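You operate a simulated robot arm through the tools that you are given. There is no shell and no other tool.

You run a simulated robot arm. Do the job below in one go: nothing can be reset, and whatever is moved stays where it is left.

## Task
Test the orange key cap on the force stand and sort it.
Fine: steel good dish if it matches the force card, else orange waste dish; arm up, stand off again.

The check looks at the end state, three seconds after you hand in, the way a careful person would. Anything else that was tipped, shoved, dropped, spilled or broken makes it a failure. A push-on lid holds only when it is set on centred and level and pressed home; a screw cap is set on level and turned clockwise until tight.

## Robot
A 7-joint arm with a two-finger parallel gripper, fixed in place. Base frame: the origin is at the foot of the arm, x ahead of it, y to its left, z up; the work surface is at about z = 0.86. Readings come in m, rad, newtons and seconds.
Its first joint turns from -2.897 to 2.897 rad. Payload 3.43 kg.
The tool frame sits at the grasp point between the pads (the TCP): z along the fingers, y along the line on which they close. The tips reach 0.03 m beyond it. The gripper opens to 0.094 m. The fingers are 0.028 m wide and 0.01 m thick; the gripper's body (0.05 by 0.096 m) begins 0.055 m behind the TCP.
Orientation is told as [roll, pitch, yaw] about the base's x, y, z axes, in that order, counted from this pose: with the fingers straight down and closing along the base's y, the tool's x points along the base's -x, its y along +y and its z along -z.

## Interface
- The arm moves only by the tool apply_moves. Its arguments are lists of equal length, an entry for each row: "xyz": the shift along the tool's x, y, z in units of 20 mm (1.0 is 20 mm), a list of three; "angular": the turn, a rotation vector about the tool's x, y, z in units of 6 degrees (1.0 is 6 degrees), a list of three; "gripper": the gripper command, from -1 (shut) to 1 (fully open), values between in proportion. In form: {"xyz": [[tx, ty, tz], ...], "angular": [[rx, ry, rz], ...], "gripper": [gripper, ...]}. A call has 1 to 20 rows; each row shifts and turns the commanded pose from where the row before left it, along the tool's axes as they then stand. A call with a number of a shift or a turn outside -1 to 1 is refused whole. Each row takes 0.2 s and may step no farther than 0.05 m and 0.15 rad from the row before; otherwise, or with a gripper value out of range, the whole call is refused. Where a pose cannot be reached the arm comes as near as it can. A force on the tool above 60 N (or 10 N above the force at the start of the call, whichever is more), or a blocked arm, ends the call early, and 0.2 s more pass. Each finger travels about 0.045 m/s and halts on what it meets, pressing with about 29 N; the grip force reading is that of the motor and also rises with nothing between the fingers. The clock runs only during rows and for 0.2 s after the last one: add rows that do not move to give the fingers time. It gives the time, the measured TCP pose, the force on the tool (base axes), the opening and the grip force at its end, in the units of the frame above (readings bear some noise), with the torque about the TCP (base axes, N m) and any sound that the robot's microphone picked up, and new pictures: "pictures" is both (left out), scene, wrist or none.
- Cameras (640 x 400 px; columns grow to the right, rows downward): "scene" is fixed at [0.3994, -0.4965, 1.5919]; the picture's right is [-0.92, 0.39, 0.00], its down [0.35, 0.83, -0.44] and it looks along [-0.17, -0.41, -0.90] (base axes); focal length 214 px, centre (320, 200). "wrist" rides on the gripper at [0.076, 0.014, -0.103] in the tool frame; the picture's right is [-0.18, 0.98, 0.00], its down [-0.75, -0.14, -0.64] and it looks along [-0.63, -0.12, 0.77] (tool axes); focal length 243 px, centre (320, 200). There is no depth. A picture from a camera that has moved, and an enlarged one, comes with that camera's place and axes in the base frame and with its lens. The place of the scene camera against the robot may be out by one fixed shift of up to 0.012 m in any direction.
- inspect(camera, box): a new picture of the part [left, top, right, bottom] of that camera's present view, enlarged. It takes no simulated time.
- close_job(): hands the job in; it is judged then, once.

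Places have to be worked out from the pictures, the camera data and where the tool is seen. Open the gripper and draw the arm clear of the work before you hand the job in, unless the task says otherwise.

The tools are called by a JSON object that holds its "method" and its "body". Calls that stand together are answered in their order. apply_moves: Moves the arm, as the interface text tells. Its arguments: {"type":"object","properties":{"xyz":{"type":"array","items":{"type":"array","items":{"type":"number"}}},"angular":{"type":"array","items":{"type":"array","items":{"type":"number"}}},"gripper":{"type":"array","items":{"type":"number"}},"pictures":{"type":"string","enum":["both","scene","wrist","none"]}},"required":["xyz","angular","gripper"]} The other tools are called the same way: inspect (camera, box) takes an enlarged picture of a part of a camera's view; close_job () hands the job in.

At the start:

```text
clock: 0.0
tcp_pos: [0.268, -0.595, 1.3302]
ee_rot: [0.0, -0.001, 0.001]
ft_force: [0.0, 0.3, -0.1]
wrist_torque: [0.03, -0.01, -0.02]
finger_gap: 0.0937
gripper_force: 0.0
```

scene: 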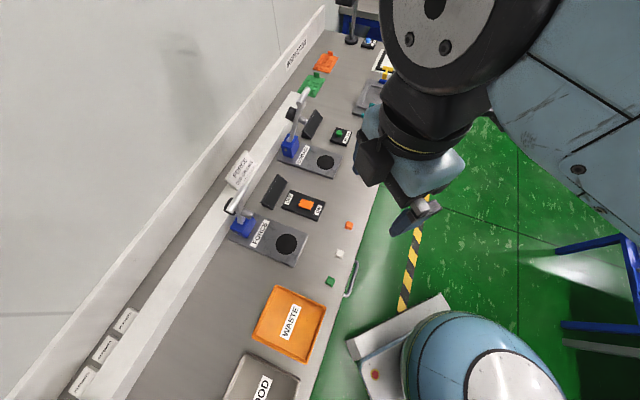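
wrist: 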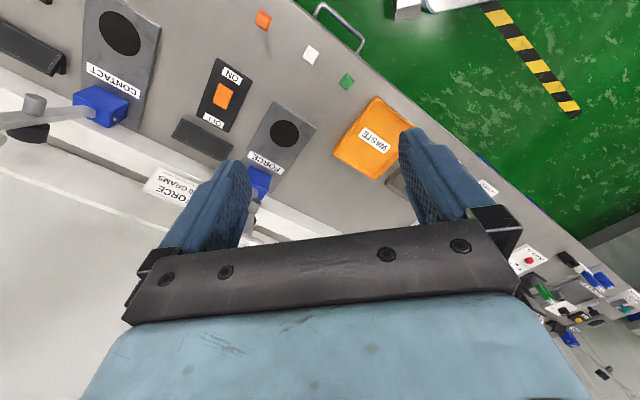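

The pictures show two test stands (FORCE and CONTACT), each with a switch, loose key caps (orange, white, green) and dishes. I'll enlarge several regions to read the cards and the layout before moving.

{"method": "inspect", "body": {"camera": "scene", "box": [200, 80, 380, 280]}}

{"method": "inspect", "body": {"camera": "scene", "box": [60, 240, 380, 400]}}

{"method": "inspect", "body": {"camera": "wrist", "box": [0, 0, 320, 220]}}

{"method": "inspect", "body": {"camera": "wrist", "box": [240, 60, 440, 220]}}

{"method": "inspect", "body": {"camera": "scene", "box": [210, 140, 290, 220]}}

{"method": "inspect", "body": {"camera": "wrist", "box": [130, 150, 210, 215]}}

```text
2.00 times, centred on (290, 180) of scene
camera zoom: at [0.3994, -0.4965, 1.5919], right [-0.92, 0.39, 0.0], down [0.35, 0.83, -0.44], along [-0.17, -0.41, -0.9], focal length 429 px, centre (380, 240)
```

zoom: 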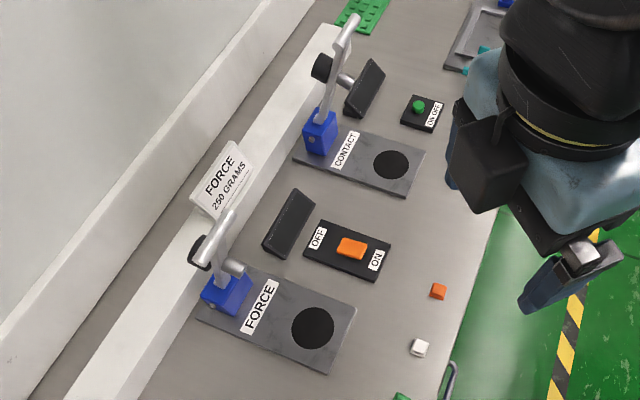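

```text
2.00 times, centred on (220, 320) of scene
camera zoom: at [0.3994, -0.4965, 1.5919], right [-0.92, 0.39, 0.0], down [0.35, 0.83, -0.44], along [-0.17, -0.41, -0.9], focal length 429 px, centre (520, -40)
```

zoom: 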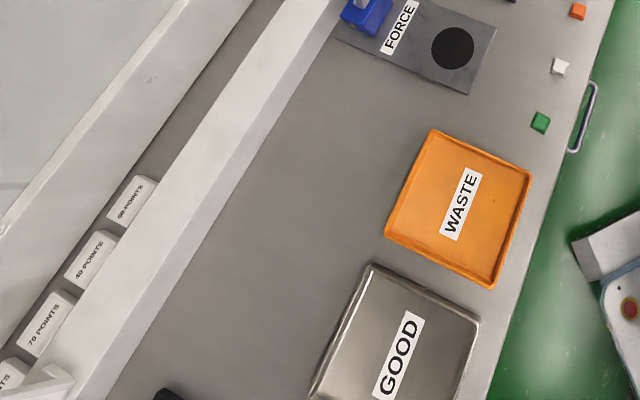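

```text
1.82 times, centred on (160, 110) of wrist
camera zoom: at [0.1925, -0.5807, 1.434], right [0.18, 0.98, 0.0], down [0.75, -0.14, 0.64], along [0.63, -0.12, -0.77], focal length 441 px, centre (611, 364)
```

zoom: 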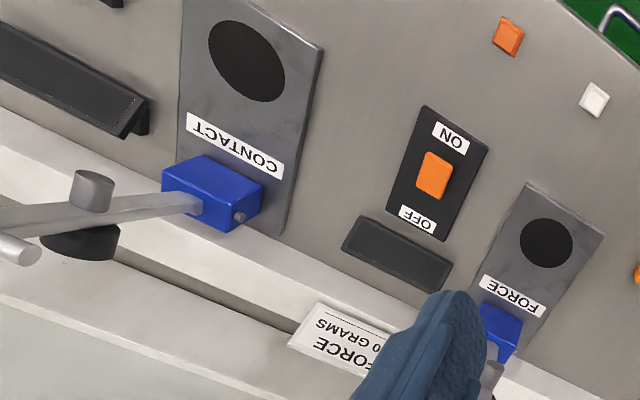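

```text
2.50 times, centred on (340, 140) of wrist
camera zoom: at [0.1925, -0.5807, 1.434], right [0.18, 0.98, 0.0], down [0.75, -0.14, 0.64], along [0.63, -0.12, -0.77], focal length 606 px, centre (270, 350)
```

zoom: 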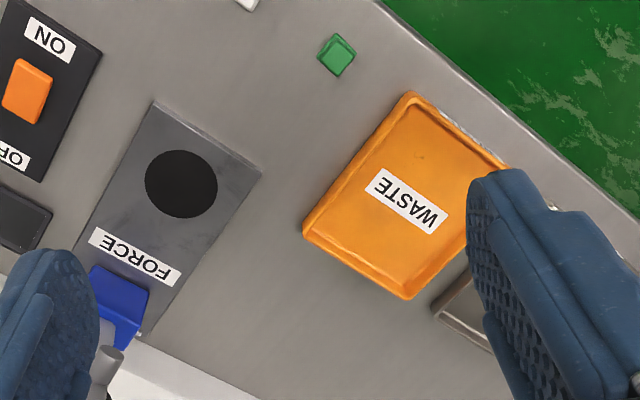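

```text
5.00 times, centred on (250, 180) of scene
camera zoom: at [0.3994, -0.4965, 1.5919], right [-0.92, 0.39, 0.0], down [0.35, 0.83, -0.44], along [-0.17, -0.41, -0.9], focal length 1072 px, centre (670, 300)
```

zoom: 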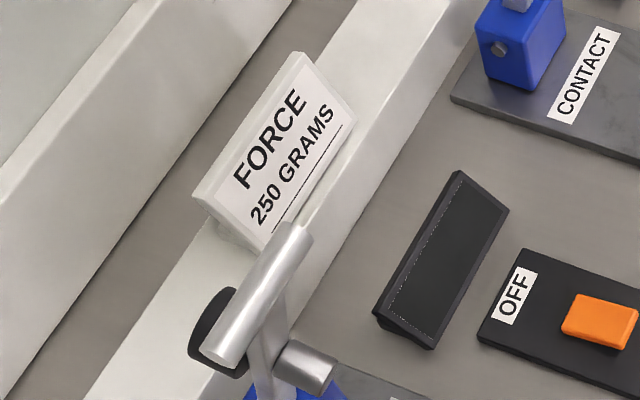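

```text
6.15 times, centred on (170, 182) of wrist
camera zoom: at [0.1925, -0.5807, 1.434], right [0.18, 0.98, 0.0], down [0.75, -0.14, 0.64], along [0.63, -0.12, -0.77], focal length 1493 px, centre (1243, 308)
```

zoom: 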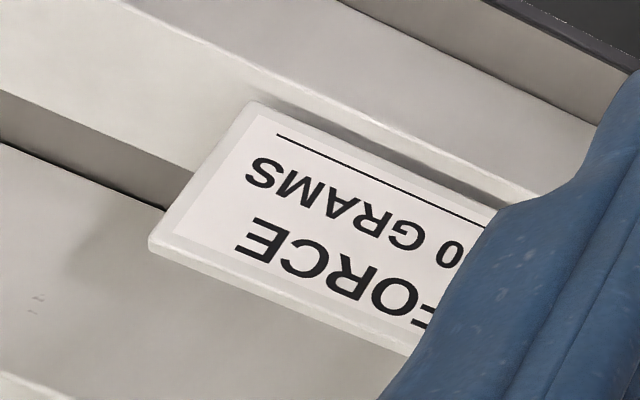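

I'll zoom in on the lever arm, rocker switch, caps and readout to understand the mechanism.

{"method": "inspect", "body": {"camera": "scene", "box": [215, 185, 275, 245]}}

{"method": "inspect", "body": {"camera": "scene", "box": [275, 85, 335, 165]}}

{"method": "inspect", "body": {"camera": "scene", "box": [275, 180, 335, 225]}}

{"method": "inspect", "body": {"camera": "scene", "box": [315, 210, 365, 295]}}

{"method": "inspect", "body": {"camera": "wrist", "box": [190, 50, 260, 135]}}

{"method": "inspect", "body": {"camera": "wrist", "box": [0, 60, 140, 160]}}

{"method": "inspect", "body": {"camera": "wrist", "box": [245, 0, 365, 100]}}

{"method": "inspect", "body": {"camera": "scene", "box": [280, 0, 400, 110]}}

```text
6.67 times, centred on (245, 215) of scene
camera zoom: at [0.3994, -0.4965, 1.5919], right [-0.92, 0.39, 0.0], down [0.35, 0.83, -0.44], along [-0.17, -0.41, -0.9], focal length 1430 px, centre (820, 100)
```

zoom: 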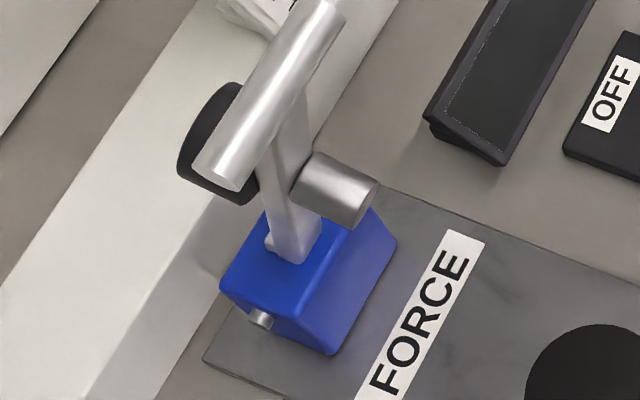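

```text
5.00 times, centred on (305, 125) of scene
camera zoom: at [0.3994, -0.4965, 1.5919], right [-0.92, 0.39, 0.0], down [0.35, 0.83, -0.44], along [-0.17, -0.41, -0.9], focal length 1072 px, centre (395, 575)
```

zoom: 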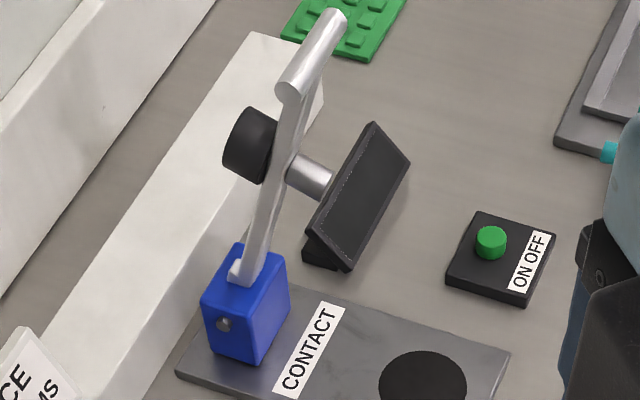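

```text
8.89 times, centred on (305, 202) of scene
camera zoom: at [0.3994, -0.4965, 1.5919], right [-0.92, 0.39, 0.0], down [0.35, 0.83, -0.44], along [-0.17, -0.41, -0.9], focal length 1906 px, centre (453, 178)
```

zoom: 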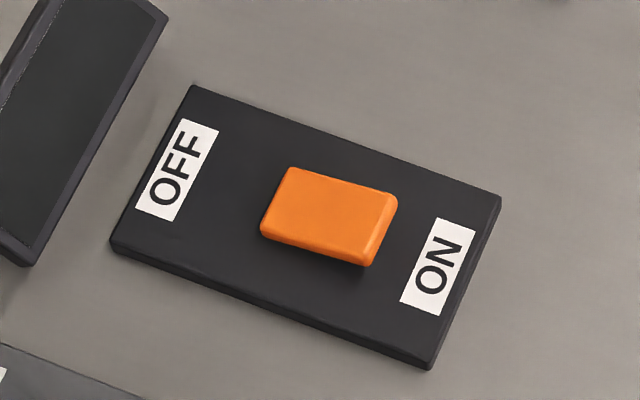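

```text
4.71 times, centred on (340, 252) of scene
camera zoom: at [0.3994, -0.4965, 1.5919], right [-0.92, 0.39, 0.0], down [0.35, 0.83, -0.44], along [-0.17, -0.41, -0.9], focal length 1009 px, centre (226, -47)
```

zoom: 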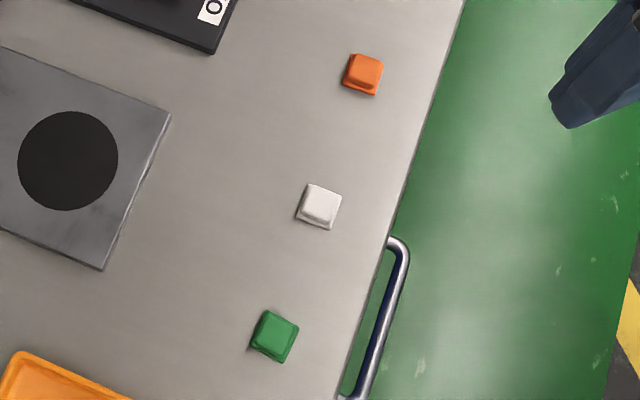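

```text
4.71 times, centred on (225, 92) of wrist
camera zoom: at [0.1925, -0.5807, 1.434], right [0.18, 0.98, 0.0], down [0.75, -0.14, 0.64], along [0.63, -0.12, -0.77], focal length 1142 px, centre (767, 706)
```

zoom: 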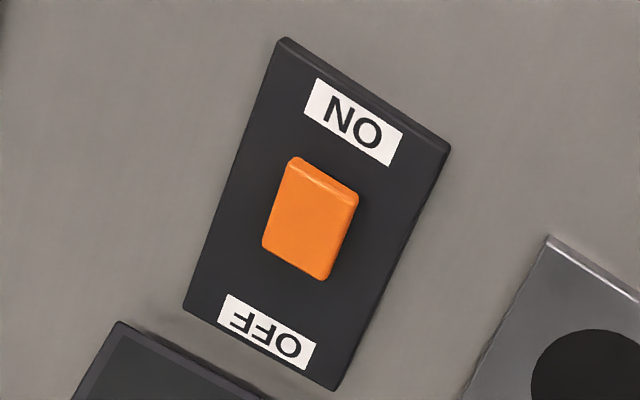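

```text
4.00 times, centred on (70, 110) of wrist
camera zoom: at [0.1925, -0.5807, 1.434], right [0.18, 0.98, 0.0], down [0.75, -0.14, 0.64], along [0.63, -0.12, -0.77], focal length 970 px, centre (1320, 560)
```

zoom: 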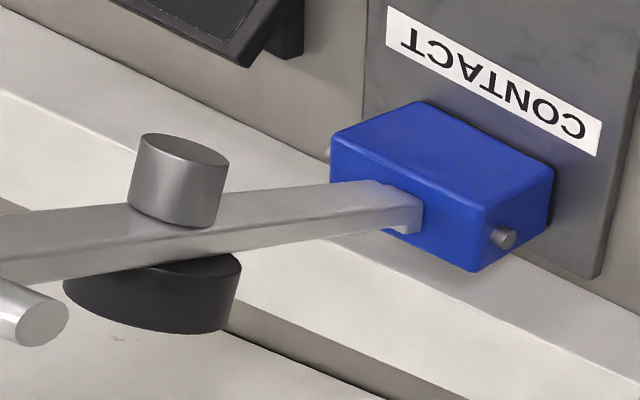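

```text
4.00 times, centred on (305, 50) of wrist
camera zoom: at [0.1925, -0.5807, 1.434], right [0.18, 0.98, 0.0], down [0.75, -0.14, 0.64], along [0.63, -0.12, -0.77], focal length 970 px, centre (380, 800)
```

zoom: 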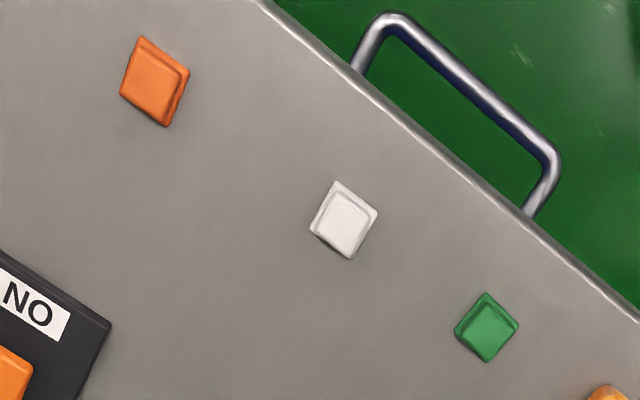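

```text
3.64 times, centred on (340, 55) of scene
camera zoom: at [0.3994, -0.4965, 1.5919], right [-0.92, 0.39, 0.0], down [0.35, 0.83, -0.44], along [-0.17, -0.41, -0.9], focal length 780 px, centre (247, 727)
```

zoom: 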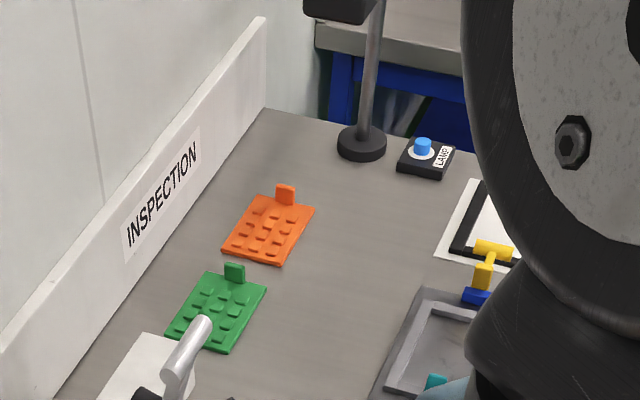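

The force card says 250 GRAMS; the force stand has a tilted-back lever with a T-handle, a readout and an ON/OFF rocker; I judge the orange cap to be near (0.207, -0.696). I'll turn the tool about its axis so the wrist camera looks along the stand for better views.

{"method": "apply_moves", "body": {"xyz": [[0, 0, 0], [0, 0, 0], [0, 0, 0], [0, 0, 0], [0, 0, 0], [0, 0, 0], [0, 0, 0], [0, 0, 0]], "angular": [[0, 0, 1], [0, 0, 1], [0, 0, 1], [0, 0, 1], [0, 0, 1], [0, 0, 1], [0, 0, 1], [0, 0, 0]], "gripper": [1, 1, 1, 1, 1, 1, 1, 1], "pictures": "both"}}

```text
clock: 1.8
tcp_pos: [0.2689, -0.5949, 1.3318]
ee_rot: [0.001, 0.001, -0.734]
ft_force: [0.1, 0.7, 0.2]
wrist_torque: [0.0, 0.0, -0.02]
finger_gap: 0.0941
gripper_force: 0.1
camera wrist: at [0.2216, -0.5337, 1.4341], right [0.8, 0.61, 0.0], down [0.46, -0.61, 0.64], along [0.39, -0.51, -0.77], focal length 243 px, centre (320, 200)
```

scene: 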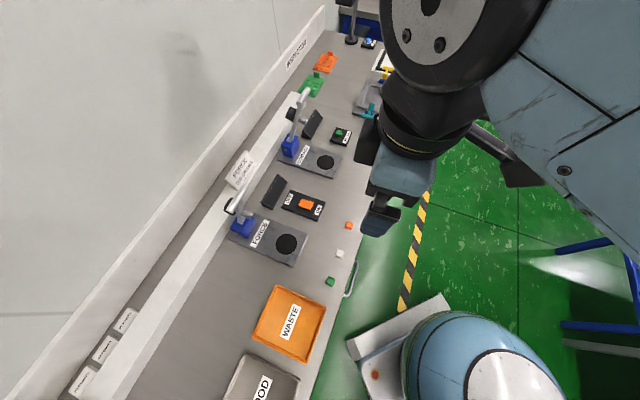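
wrist: 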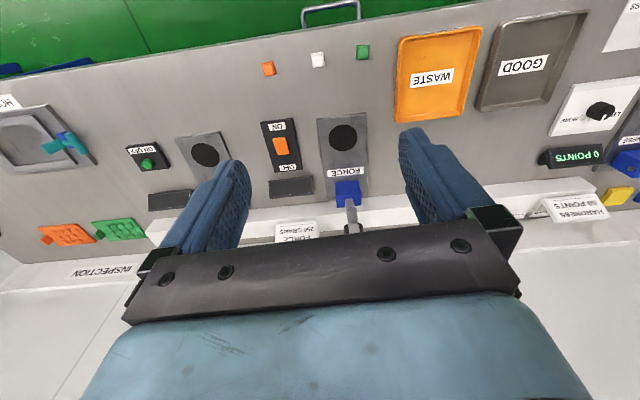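

The view is now aligned with the bench. I'll zoom in on the stand, caps and dishes from here.

{"method": "inspect", "body": {"camera": "wrist", "box": [240, 100, 400, 250]}}

{"method": "inspect", "body": {"camera": "wrist", "box": [240, 30, 400, 130]}}

{"method": "inspect", "body": {"camera": "wrist", "box": [380, 0, 640, 150]}}

{"method": "inspect", "body": {"camera": "wrist", "box": [255, 105, 315, 200]}}

{"method": "inspect", "body": {"camera": "wrist", "box": [520, 70, 640, 230]}}

```text
2.67 times, centred on (320, 175) of wrist
camera zoom: at [0.2216, -0.5337, 1.4341], right [0.8, 0.61, 0.0], down [0.46, -0.61, 0.64], along [0.39, -0.51, -0.77], focal length 647 px, centre (320, 267)
```

zoom: 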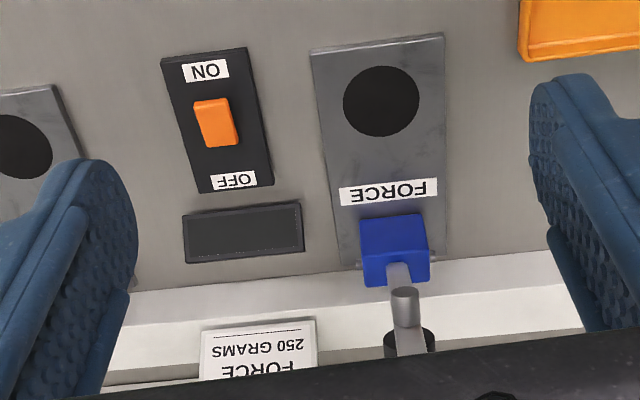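

```text
4.00 times, centred on (320, 80) of wrist
camera zoom: at [0.2216, -0.5337, 1.4341], right [0.8, 0.61, 0.0], down [0.46, -0.61, 0.64], along [0.39, -0.51, -0.77], focal length 970 px, centre (320, 680)
```

zoom: 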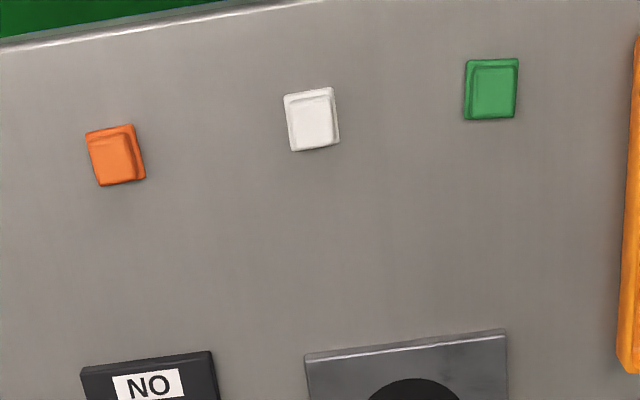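

```text
2.46 times, centred on (510, 75) of wrist
camera zoom: at [0.2216, -0.5337, 1.4341], right [0.8, 0.61, 0.0], down [0.46, -0.61, 0.64], along [0.39, -0.51, -0.77], focal length 597 px, centre (-148, 508)
```

zoom: 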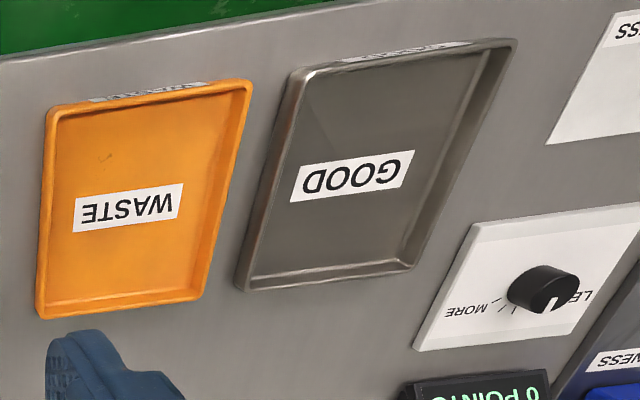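

```text
4.21 times, centred on (285, 152) of wrist
camera zoom: at [0.2216, -0.5337, 1.4341], right [0.8, 0.61, 0.0], down [0.46, -0.61, 0.64], along [0.39, -0.51, -0.77], focal length 1022 px, centre (467, 400)
```

zoom: 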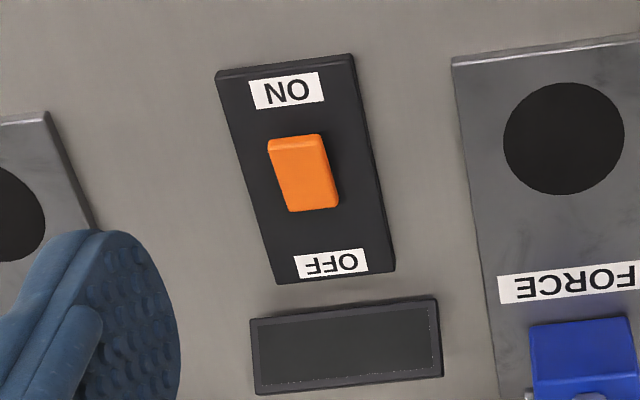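

```text
2.50 times, centred on (580, 150) of wrist
camera zoom: at [0.2216, -0.5337, 1.4341], right [0.8, 0.61, 0.0], down [0.46, -0.61, 0.64], along [0.39, -0.51, -0.77], focal length 606 px, centre (-330, 325)
```

zoom: 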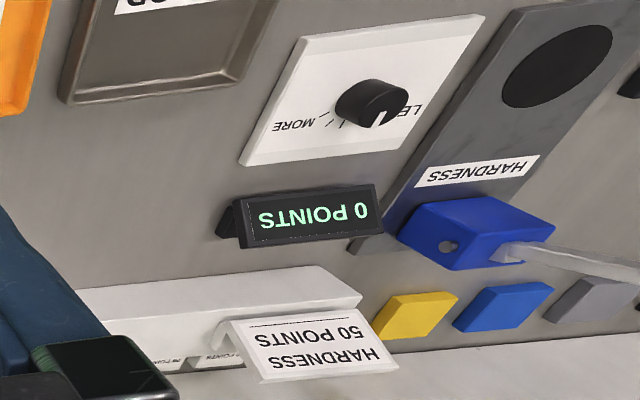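

Bench axes come out at 45° to the base. The hinge is near (0.542, -0.825, 0.92), the T-bar near (0.487, -0.770, 1.16), the disc near (0.431, -0.713), and the rocker near (0.321, -0.821) with its ON end raised, so it is off. I'll close the fingers and move above the rocker's ON end to check it from nearer.

{"method": "apply_moves", "body": {"xyz": [[0, 0, 0], [-0.905, -0.615, 0.7], [-0.905, -0.615, 0.7], [-0.905, -0.615, 0.7], [-0.905, -0.615, 0.7], [-0.905, -0.615, 0.7], [-0.905, -0.615, 0.7], [-0.905, -0.615, 0.7], [-0.905, -0.615, 0.7], [-0.905, -0.615, 0.7], [-0.905, -0.615, 0.7], [0, 0, 0]], "angular": [[0, 0, 0.5], [0, 0, 0], [0, 0, 0], [0, 0, 0], [0, 0, 0], [0, 0, 0], [0, 0, 0], [0, 0, 0], [0, 0, 0], [0, 0, 0], [0, 0, 0], [0, 0, 0]], "gripper": [-1, -1, -1, -1, -1, -1, -1, -1, -1, -1, -1, -1], "pictures": "both"}}

```text
clock: 4.4
tcp_pos: [0.309, -0.8096, 1.1923]
ee_rot: [0.0, 0.0, -0.784]
ft_force: [-0.8, -0.1, -0.4]
wrist_torque: [0.0, -0.03, 0.01]
finger_gap: 0.0001
gripper_force: 29.2
camera wrist: at [0.2659, -0.7462, 1.295], right [0.83, 0.56, 0.0], down [0.43, -0.63, 0.64], along [0.36, -0.53, -0.77], focal length 243 px, centre (320, 200)
```

scene: 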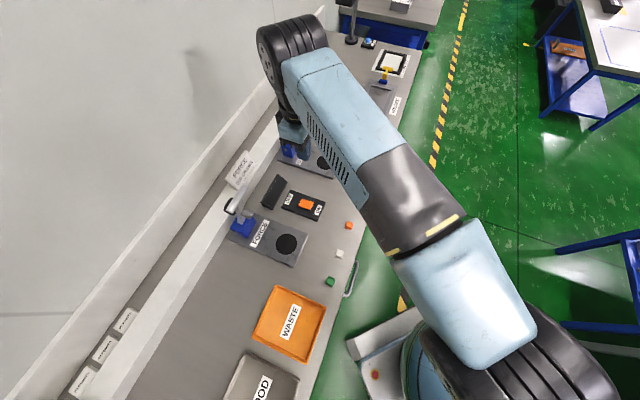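
wrist: 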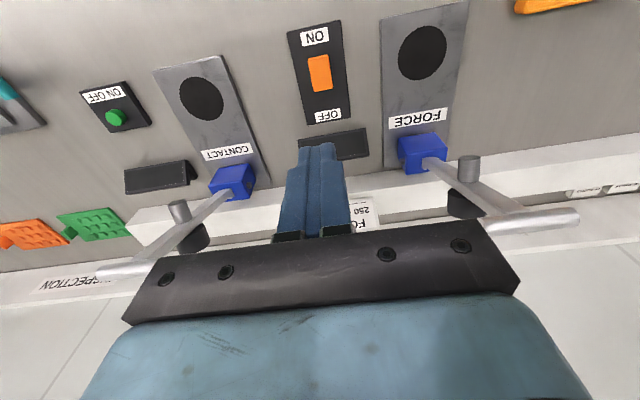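

The fingers are shut and above the switch area. I'll zoom in on the rocker from here to refine its position and height.

{"method": "inspect", "body": {"camera": "wrist", "box": [270, 10, 370, 170]}}

{"method": "inspect", "body": {"camera": "wrist", "box": [280, 15, 360, 130]}}

{"method": "inspect", "body": {"camera": "wrist", "box": [370, 0, 600, 230]}}

```text
2.50 times, centred on (320, 90) of wrist
camera zoom: at [0.2659, -0.7462, 1.295], right [0.83, 0.56, 0.0], down [0.43, -0.63, 0.64], along [0.36, -0.53, -0.77], focal length 606 px, centre (320, 475)
```

zoom: 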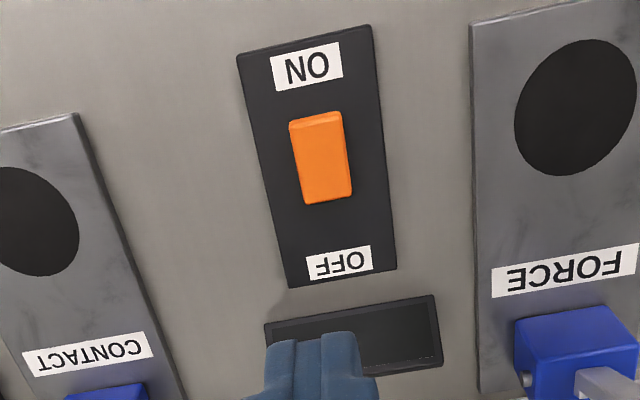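

```text
3.48 times, centred on (320, 72) of wrist
camera zoom: at [0.2659, -0.7462, 1.295], right [0.83, 0.56, 0.0], down [0.43, -0.63, 0.64], along [0.36, -0.53, -0.77], focal length 844 px, centre (320, 644)
```

zoom: 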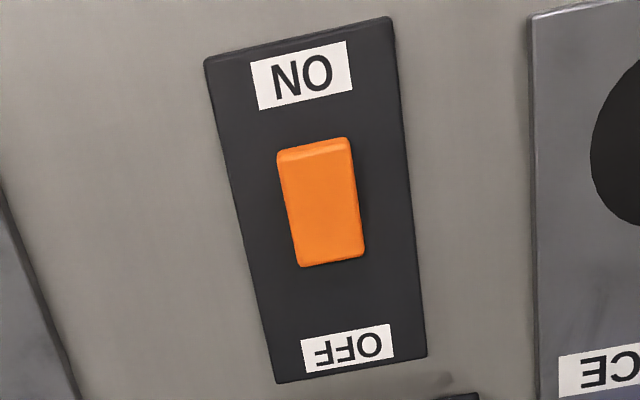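

```text
1.74 times, centred on (485, 115) of wrist
camera zoom: at [0.2659, -0.7462, 1.295], right [0.83, 0.56, 0.0], down [0.43, -0.63, 0.64], along [0.36, -0.53, -0.77], focal length 422 px, centre (33, 348)
```

zoom: 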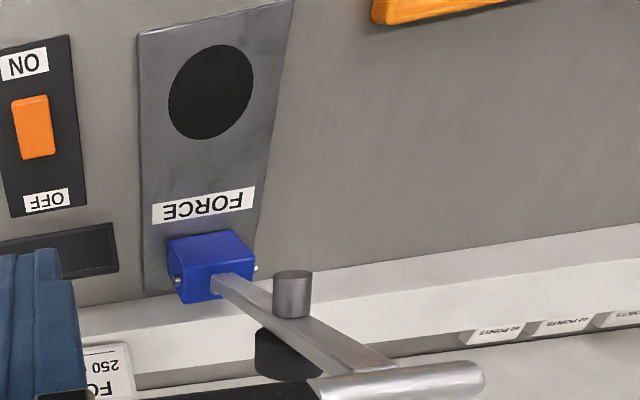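

The rocker spans about (0.3025, -0.803) at its ON end to (0.336, -0.838) at its OFF end, so the shut fingertips are over the ON half. I'll descend to about 25 mm above it.

{"method": "apply_moves", "body": {"xyz": [[0, 0, 0.99], [0, 0, 0.99], [0, 0, 0.99], [0, 0, 0.99], [0, 0, 0.99], [0, 0, 0.99], [0, 0, 0.99], [0, 0, 0.99], [0, 0, 0.99], [0, 0, 0.99], [0, 0, 0.99], [0, 0, 0.99], [0, 0, 0.8], [0, 0, 0]], "angular": [[0, 0, 0], [0, 0, 0], [0, 0, 0], [0, 0, 0], [0, 0, 0], [0, 0, 0], [0, 0, 0], [0, 0, 0], [0, 0, 0], [0, 0, 0], [0, 0, 0], [0, 0, 0], [0, 0, 0], [0, 0, 0]], "gripper": [-1, -1, -1, -1, -1, -1, -1, -1, -1, -1, -1, -1, -1, -1], "pictures": "both"}}

```text
clock: 7.4
tcp_pos: [0.309, -0.81, 0.9373]
ee_rot: [0.001, -0.001, -0.786]
ft_force: [-0.7, 0.8, -0.4]
wrist_torque: [-0.04, -0.04, 0.01]
finger_gap: 0.0
gripper_force: 29.2
camera wrist: at [0.2649, -0.7461, 1.0392], right [0.83, 0.56, 0.0], down [0.43, -0.63, 0.64], along [0.36, -0.53, -0.77], focal length 243 px, centre (320, 200)
```

scene: 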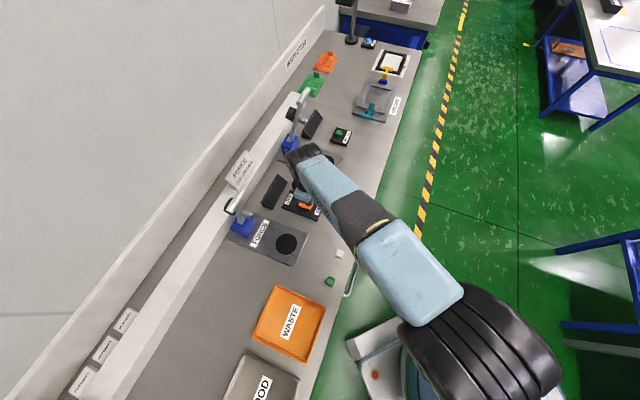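
wrist: 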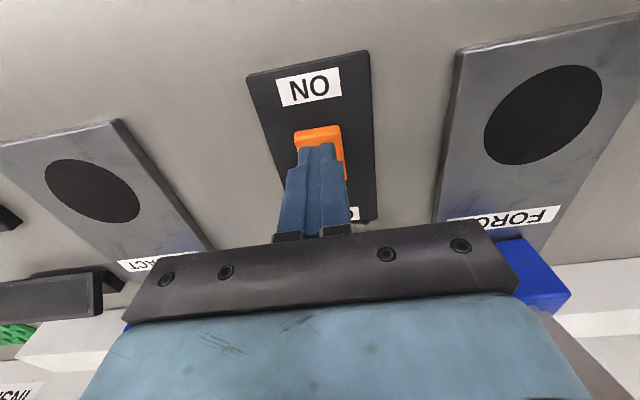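

The fingertips are centred across the rocker, about 15 mm toward ON from its middle. I'll go down gently and watch the force.

{"method": "apply_moves", "body": {"xyz": [[0, 0, 0.5], [0, 0, 0.4], [0, 0, 0.1], [0, 0, 0.1], [0, 0, 0.1], [0, 0, 0]], "angular": [[0, 0, 0], [0, 0, 0], [0, 0, 0], [0, 0, 0], [0, 0, 0], [0, 0, 0]], "gripper": [-1, -1, -1, -1, -1, -1], "pictures": "both"}}

{"method": "inspect", "body": {"camera": "scene", "box": [255, 165, 335, 225]}}

```text
clock: 8.8
tcp_pos: [0.3095, -0.81, 0.9174]
ee_rot: [-0.001, -0.003, -0.786]
ft_force: [2.0, 8.1, 27.9]
wrist_torque: [0.01, -0.33, -0.02]
finger_gap: 0.0
gripper_force: 29.0
camera wrist: at [0.2652, -0.7452, 1.0188], right [0.82, 0.57, 0.0], down [0.43, -0.63, 0.64], along [0.36, -0.53, -0.76], focal length 243 px, centre (320, 200)
```

scene: 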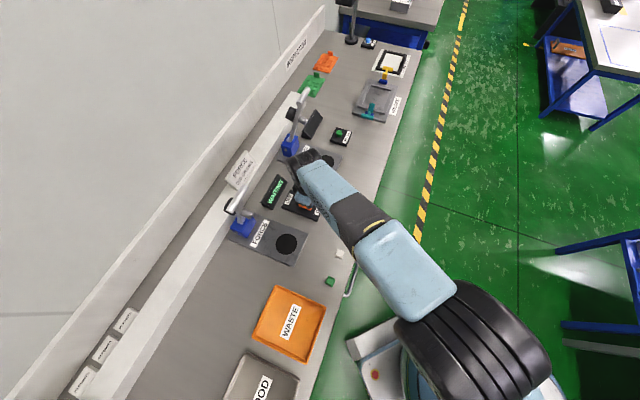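
wrist: 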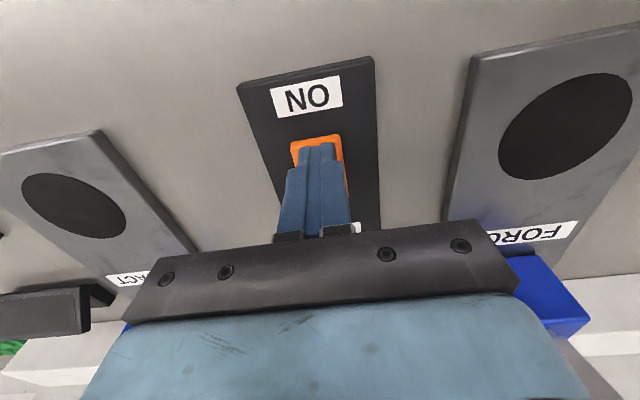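

```text
6.67 times, centred on (295, 195) of scene
camera zoom: at [0.3994, -0.4965, 1.5919], right [-0.92, 0.39, 0.0], down [0.35, 0.83, -0.44], along [-0.17, -0.41, -0.9], focal length 1430 px, centre (487, 233)
```

zoom: 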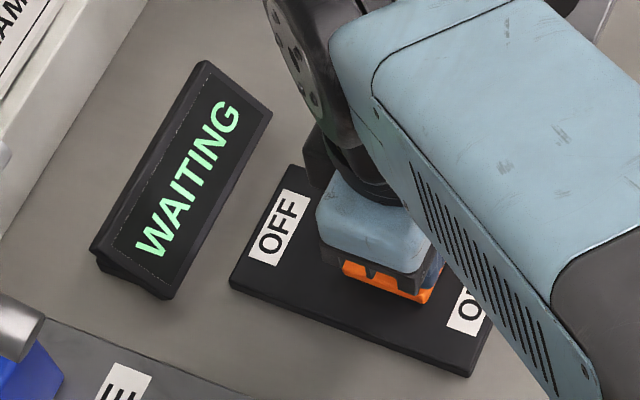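

The readout now shows WAITING, so the stand is on. I'll lift off and move above the orange cap, opening the fingers on the way.

{"method": "apply_moves", "body": {"xyz": [[0, 0, -0.5], [0, 0, -0.9], [0, 0, -0.9], [0, 0, -0.9], [0, 0, -0.9], [0.77, 0.064, -0.9], [0.77, 0.064, -0.9], [0.77, 0.064, -0.9], [0.77, 0.064, -0.9], [0.77, 0.064, -0.9], [0.77, 0.064, 0], [0.77, 0.064, 0], [0.77, 0.064, 0], [0.77, 0.064, 0], [0.77, 0.064, 0], [0, 0, 0]], "angular": [[0, 0, 0], [0, 0, 0], [0, 0, 0], [0, 0, 0], [0, 0, 0], [0, 0, 0], [0, 0, 0], [0, 0, 0], [0, 0, 0], [0, 0, 0], [0, 0, 0], [0, 0, 0], [0, 0, 0], [0, 0, 0], [0, 0, 0], [0, 0, 0]], "gripper": [-1, -1, -1, -1, -1, 0.3, 0.3, 0.3, 0.3, 0.3, 0.3, 0.3, 0.3, 0.3, 0.3, 0.3], "pictures": "both"}}

{"method": "inspect", "body": {"camera": "scene", "box": [255, 165, 335, 225]}}

{"method": "inspect", "body": {"camera": "wrist", "box": [270, 60, 370, 170]}}

```text
clock: 12.2
tcp_pos: [0.2092, -0.6913, 1.0845]
ee_rot: [0.001, 0.001, -0.785]
ft_force: [0.9, 0.0, -0.6]
wrist_torque: [0.0, 0.0, -0.02]
finger_gap: 0.0614
gripper_force: 0.0
camera wrist: at [0.1658, -0.6279, 1.1867], right [0.83, 0.56, 0.0], down [0.43, -0.63, 0.64], along [0.36, -0.53, -0.77], focal length 243 px, centre (320, 200)
```

scene: 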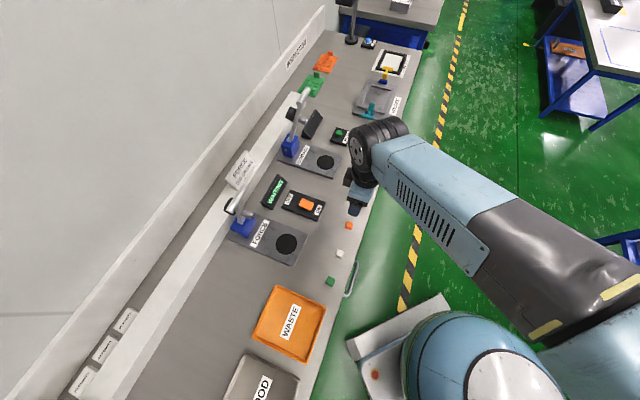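
wrist: 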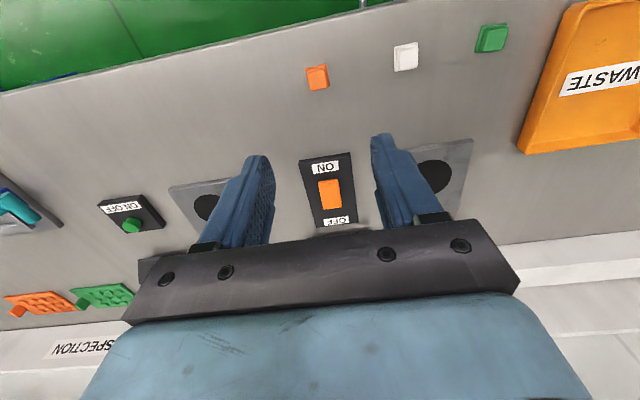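

```text
6.67 times, centred on (295, 195) of scene
camera zoom: at [0.3994, -0.4965, 1.5919], right [-0.92, 0.39, 0.0], down [0.35, 0.83, -0.44], along [-0.17, -0.41, -0.9], focal length 1430 px, centre (487, 233)
```

zoom: 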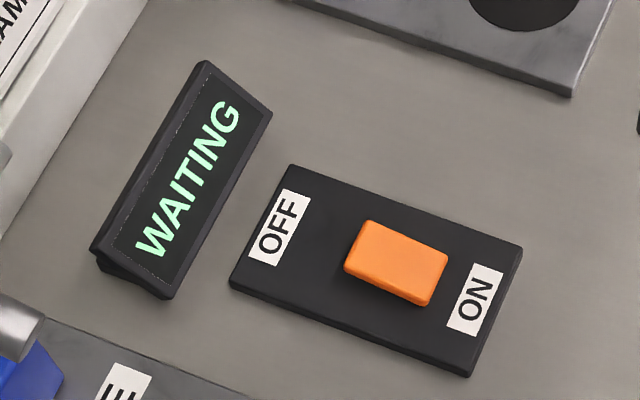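

```text
3.64 times, centred on (320, 115) of wrist
camera zoom: at [0.1658, -0.6279, 1.1867], right [0.83, 0.56, 0.0], down [0.43, -0.63, 0.64], along [0.36, -0.53, -0.77], focal length 882 px, centre (320, 509)
```

zoom: 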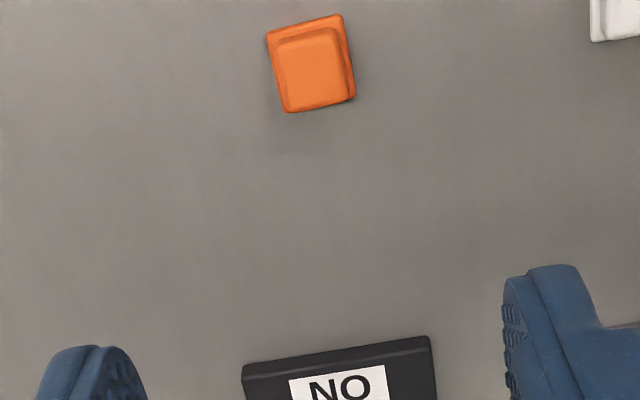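

The cap centre computes to (0.207, -0.6915), aligned with the bench at 45°. I'll descend with a tiny correction to just above it and look.

{"method": "apply_moves", "body": {"xyz": [[0.08, -0.08, 0.9], [0, 0, 0.9], [0, 0, 0.9], [0, 0, 0.9], [0, 0, 0.9], [0, 0, 0.9], [0, 0, 0.9], [0, 0, 0.9], [0, 0, 0.9], [0, 0, 0]], "angular": [[0, 0, 0], [0, 0, 0], [0, 0, 0], [0, 0, 0], [0, 0, 0], [0, 0, 0], [0, 0, 0], [0, 0, 0], [0, 0, 0], [0, 0, 0]], "gripper": [0.3, 0.3, 0.3, 0.3, 0.3, 0.3, 0.3, 0.3, 0.3, 0.3], "pictures": "wrist"}}

{"method": "inspect", "body": {"camera": "wrist", "box": [240, 90, 400, 190]}}

{"method": "inspect", "body": {"camera": "scene", "box": [320, 195, 380, 245]}}

```text
clock: 14.4
tcp_pos: [0.2066, -0.6931, 0.9267]
ee_rot: [0.0, -0.001, -0.785]
ft_force: [0.5, 0.5, 0.0]
wrist_torque: [-0.01, 0.02, 0.02]
finger_gap: 0.0612
gripper_force: 0.0
camera wrist: at [0.1628, -0.6297, 1.0278], right [0.83, 0.56, 0.0], down [0.43, -0.63, 0.64], along [0.36, -0.53, -0.77], focal length 243 px, centre (320, 200)
```

wrist: 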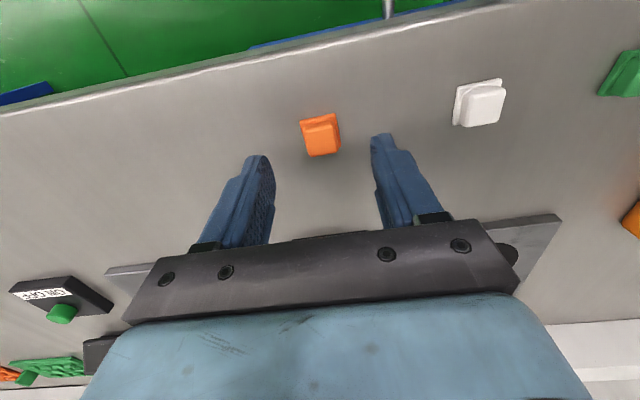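

```text
4.00 times, centred on (320, 140) of wrist
camera zoom: at [0.1628, -0.6297, 1.0278], right [0.83, 0.56, 0.0], down [0.43, -0.63, 0.64], along [0.36, -0.53, -0.77], focal length 970 px, centre (320, 440)
```

zoom: 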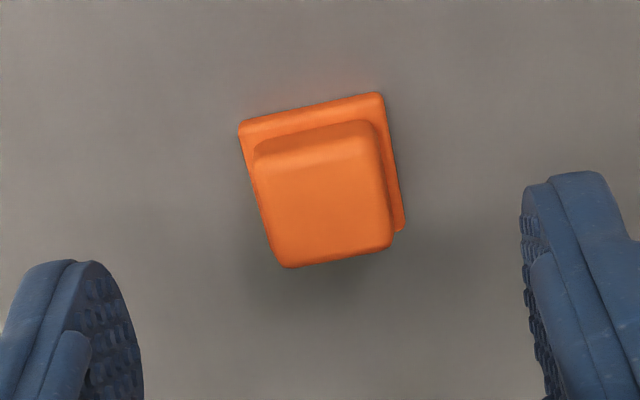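

```text
8.00 times, centred on (350, 220) of scene
camera zoom: at [0.3994, -0.4965, 1.5919], right [-0.92, 0.39, 0.0], down [0.35, 0.83, -0.44], along [-0.17, -0.41, -0.9], focal length 1716 px, centre (80, 40)
```

zoom: 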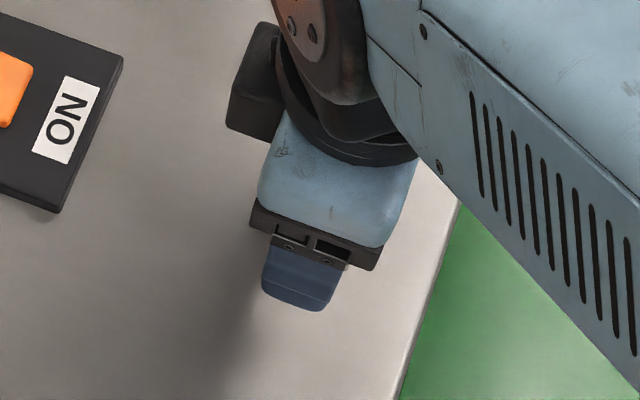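

The cap is centred between the fingers; it has a wide low base and a narrower top. I'll go down so the tips are about 4 mm above the table and close.

{"method": "apply_moves", "body": {"xyz": [[0, 0, 0.6], [0, 0, 0.6], [0, 0, 0.4], [0, 0, 0], [0, 0, 0], [0, 0, 0], [0, 0, 0], [0, 0, 0], [0, 0, 0]], "angular": [[0, 0, 0], [0, 0, 0], [0, 0, 0], [0, 0, 0], [0, 0, 0], [0, 0, 0], [0, 0, 0], [0, 0, 0], [0, 0, 0]], "gripper": [0.3, 0.3, 0.3, 0.3, -1, -1, -1, -1, -1], "pictures": "wrist"}}

{"method": "inspect", "body": {"camera": "wrist", "box": [240, 90, 400, 190]}}

```text
clock: 16.4
tcp_pos: [0.209, -0.6918, 0.8927]
ee_rot: [0.0, 0.001, -0.785]
ft_force: [-0.4, -0.2, -0.3]
wrist_torque: [0.01, 0.02, 0.04]
finger_gap: 0.0244
gripper_force: 29.2
camera wrist: at [0.1646, -0.6283, 0.9941], right [0.83, 0.56, 0.0], down [0.43, -0.63, 0.64], along [0.36, -0.53, -0.77], focal length 243 px, centre (320, 200)
```

wrist: 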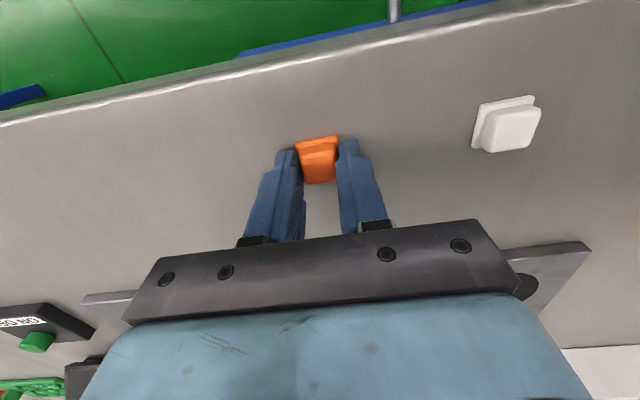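

```text
4.00 times, centred on (320, 140) of wrist
camera zoom: at [0.1646, -0.6283, 0.9941], right [0.83, 0.56, 0.0], down [0.43, -0.63, 0.64], along [0.36, -0.53, -0.77], focal length 970 px, centre (320, 440)
```

zoom: 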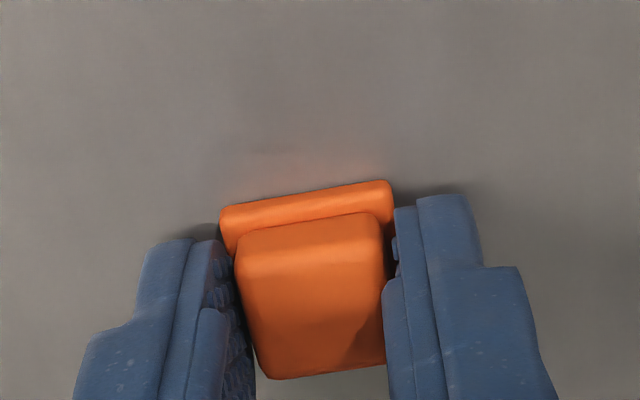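

The cap is gripped (gap 24 mm). Before moving to the disc I'll check how far the wrist sticks out toward the lever side, using the scene camera.

{"method": "inspect", "body": {"camera": "scene", "box": [310, 120, 430, 240]}}

{"method": "inspect", "body": {"camera": "scene", "box": [200, 170, 320, 280]}}

```text
3.33 times, centred on (370, 180) of scene
camera zoom: at [0.3994, -0.4965, 1.5919], right [-0.92, 0.39, 0.0], down [0.35, 0.83, -0.44], along [-0.17, -0.41, -0.9], focal length 715 px, centre (153, 267)
```

zoom: 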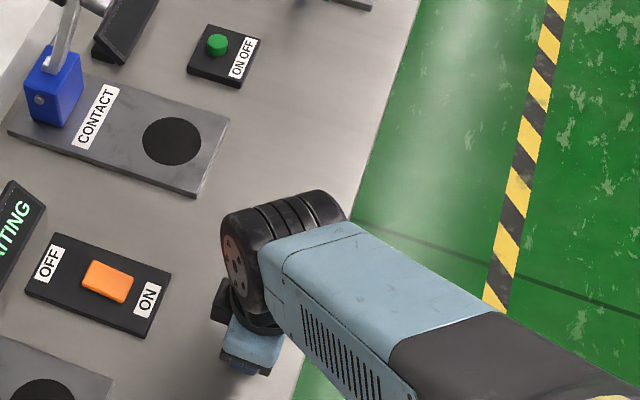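

```text
3.64 times, centred on (260, 225) of scene
camera zoom: at [0.3994, -0.4965, 1.5919], right [-0.92, 0.39, 0.0], down [0.35, 0.83, -0.44], along [-0.17, -0.41, -0.9], focal length 780 px, centre (538, 109)
```

zoom: 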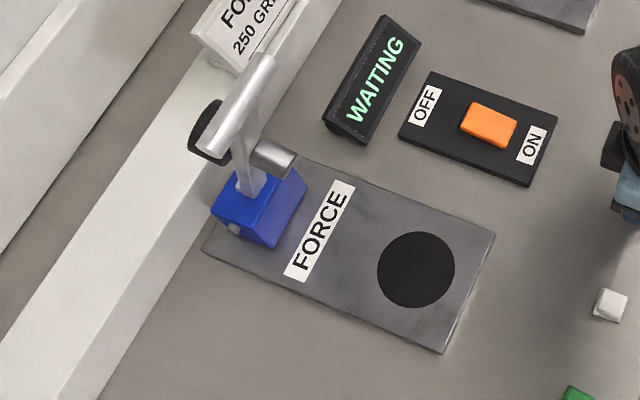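

The wrist's back-most part sits about 45 mm behind the tool axis, and the lever foot and T-bar are about 72 mm or more behind the disc centre, so a vertical approach clears. I'll lift the cap and carry it above the disc at about (0.4285, -0.711).

{"method": "apply_moves", "body": {"xyz": [[0, 0, -0.8], [0, 0, -0.9], [0, 0, -0.9], [0, 0, -0.9], [0, 0, -0.9], [0, 0, -0.9], [-0.8485, 0.7142, 0], [-0.8485, 0.7142, 0], [-0.8485, 0.7142, 0], [-0.8485, 0.7142, 0], [-0.8485, 0.7142, 0], [-0.8485, 0.7142, 0], [-0.8485, 0.7142, 0], [-0.8485, 0.7142, 0], [-0.8485, 0.7142, 0], [-0.8485, 0.7142, 0], [0, 0, 0], [0, 0, 0]], "angular": [[0, 0, 0], [0, 0, 0], [0, 0, 0], [0, 0, 0], [0, 0, 0], [0, 0, 0], [0, 0, 0], [0, 0, 0], [0, 0, 0], [0, 0, 0], [0, 0, 0], [0, 0, 0], [0, 0, 0], [0, 0, 0], [0, 0, 0], [0, 0, 0], [0, 0, 0], [0, 0, 0]], "gripper": [-1, -1, -1, -1, -1, -1, -1, -1, -1, -1, -1, -1, -1, -1, -1, -1, -1, -1], "pictures": "both"}}

{"method": "inspect", "body": {"camera": "wrist", "box": [220, 60, 420, 190]}}

{"method": "inspect", "body": {"camera": "scene", "box": [200, 150, 340, 280]}}

```text
clock: 20.2
tcp_pos: [0.4304, -0.7101, 0.9993]
ee_rot: [0.001, -0.001, -0.785]
ft_force: [0.1, 1.0, -0.4]
wrist_torque: [0.02, 0.03, -0.02]
finger_gap: 0.0241
gripper_force: 28.8
camera wrist: at [0.3865, -0.6465, 1.101], right [0.83, 0.56, 0.0], down [0.43, -0.63, 0.64], along [0.36, -0.53, -0.77], focal length 243 px, centre (320, 200)
```

scene: 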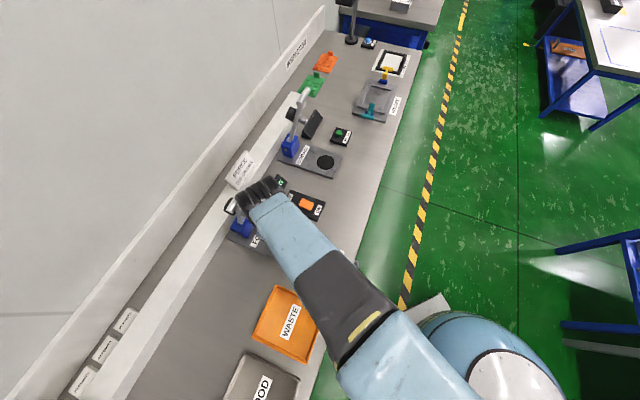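
wrist: 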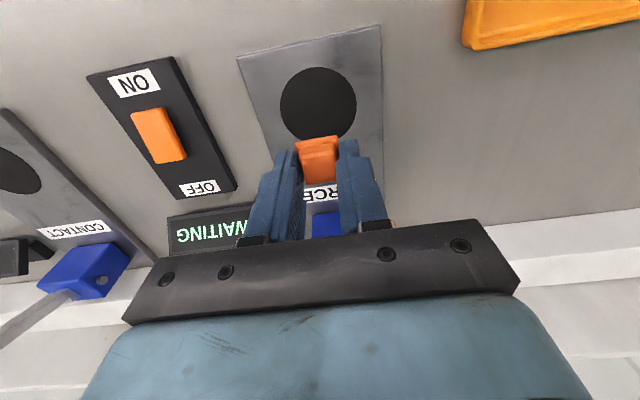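

```text
3.08 times, centred on (320, 125) of wrist
camera zoom: at [0.3865, -0.6465, 1.101], right [0.83, 0.56, 0.0], down [0.43, -0.63, 0.64], along [0.36, -0.53, -0.77], focal length 746 px, centre (320, 431)
```

zoom: 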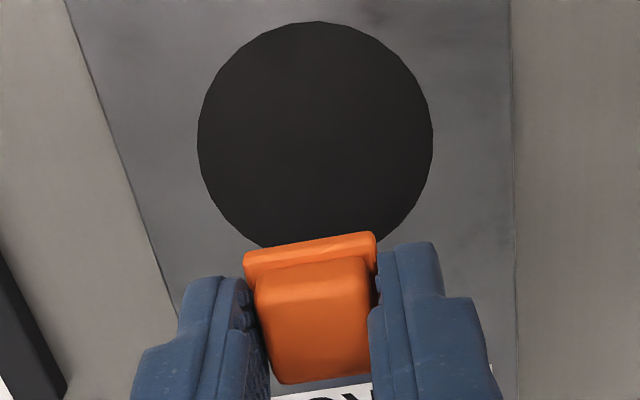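

```text
3.08 times, centred on (270, 215) of scene
camera zoom: at [0.3994, -0.4965, 1.5919], right [-0.92, 0.39, 0.0], down [0.35, 0.83, -0.44], along [-0.17, -0.41, -0.9], focal length 660 px, centre (474, 154)
```

zoom: 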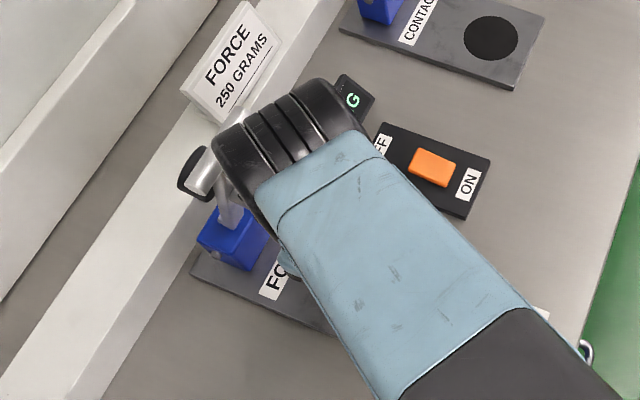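

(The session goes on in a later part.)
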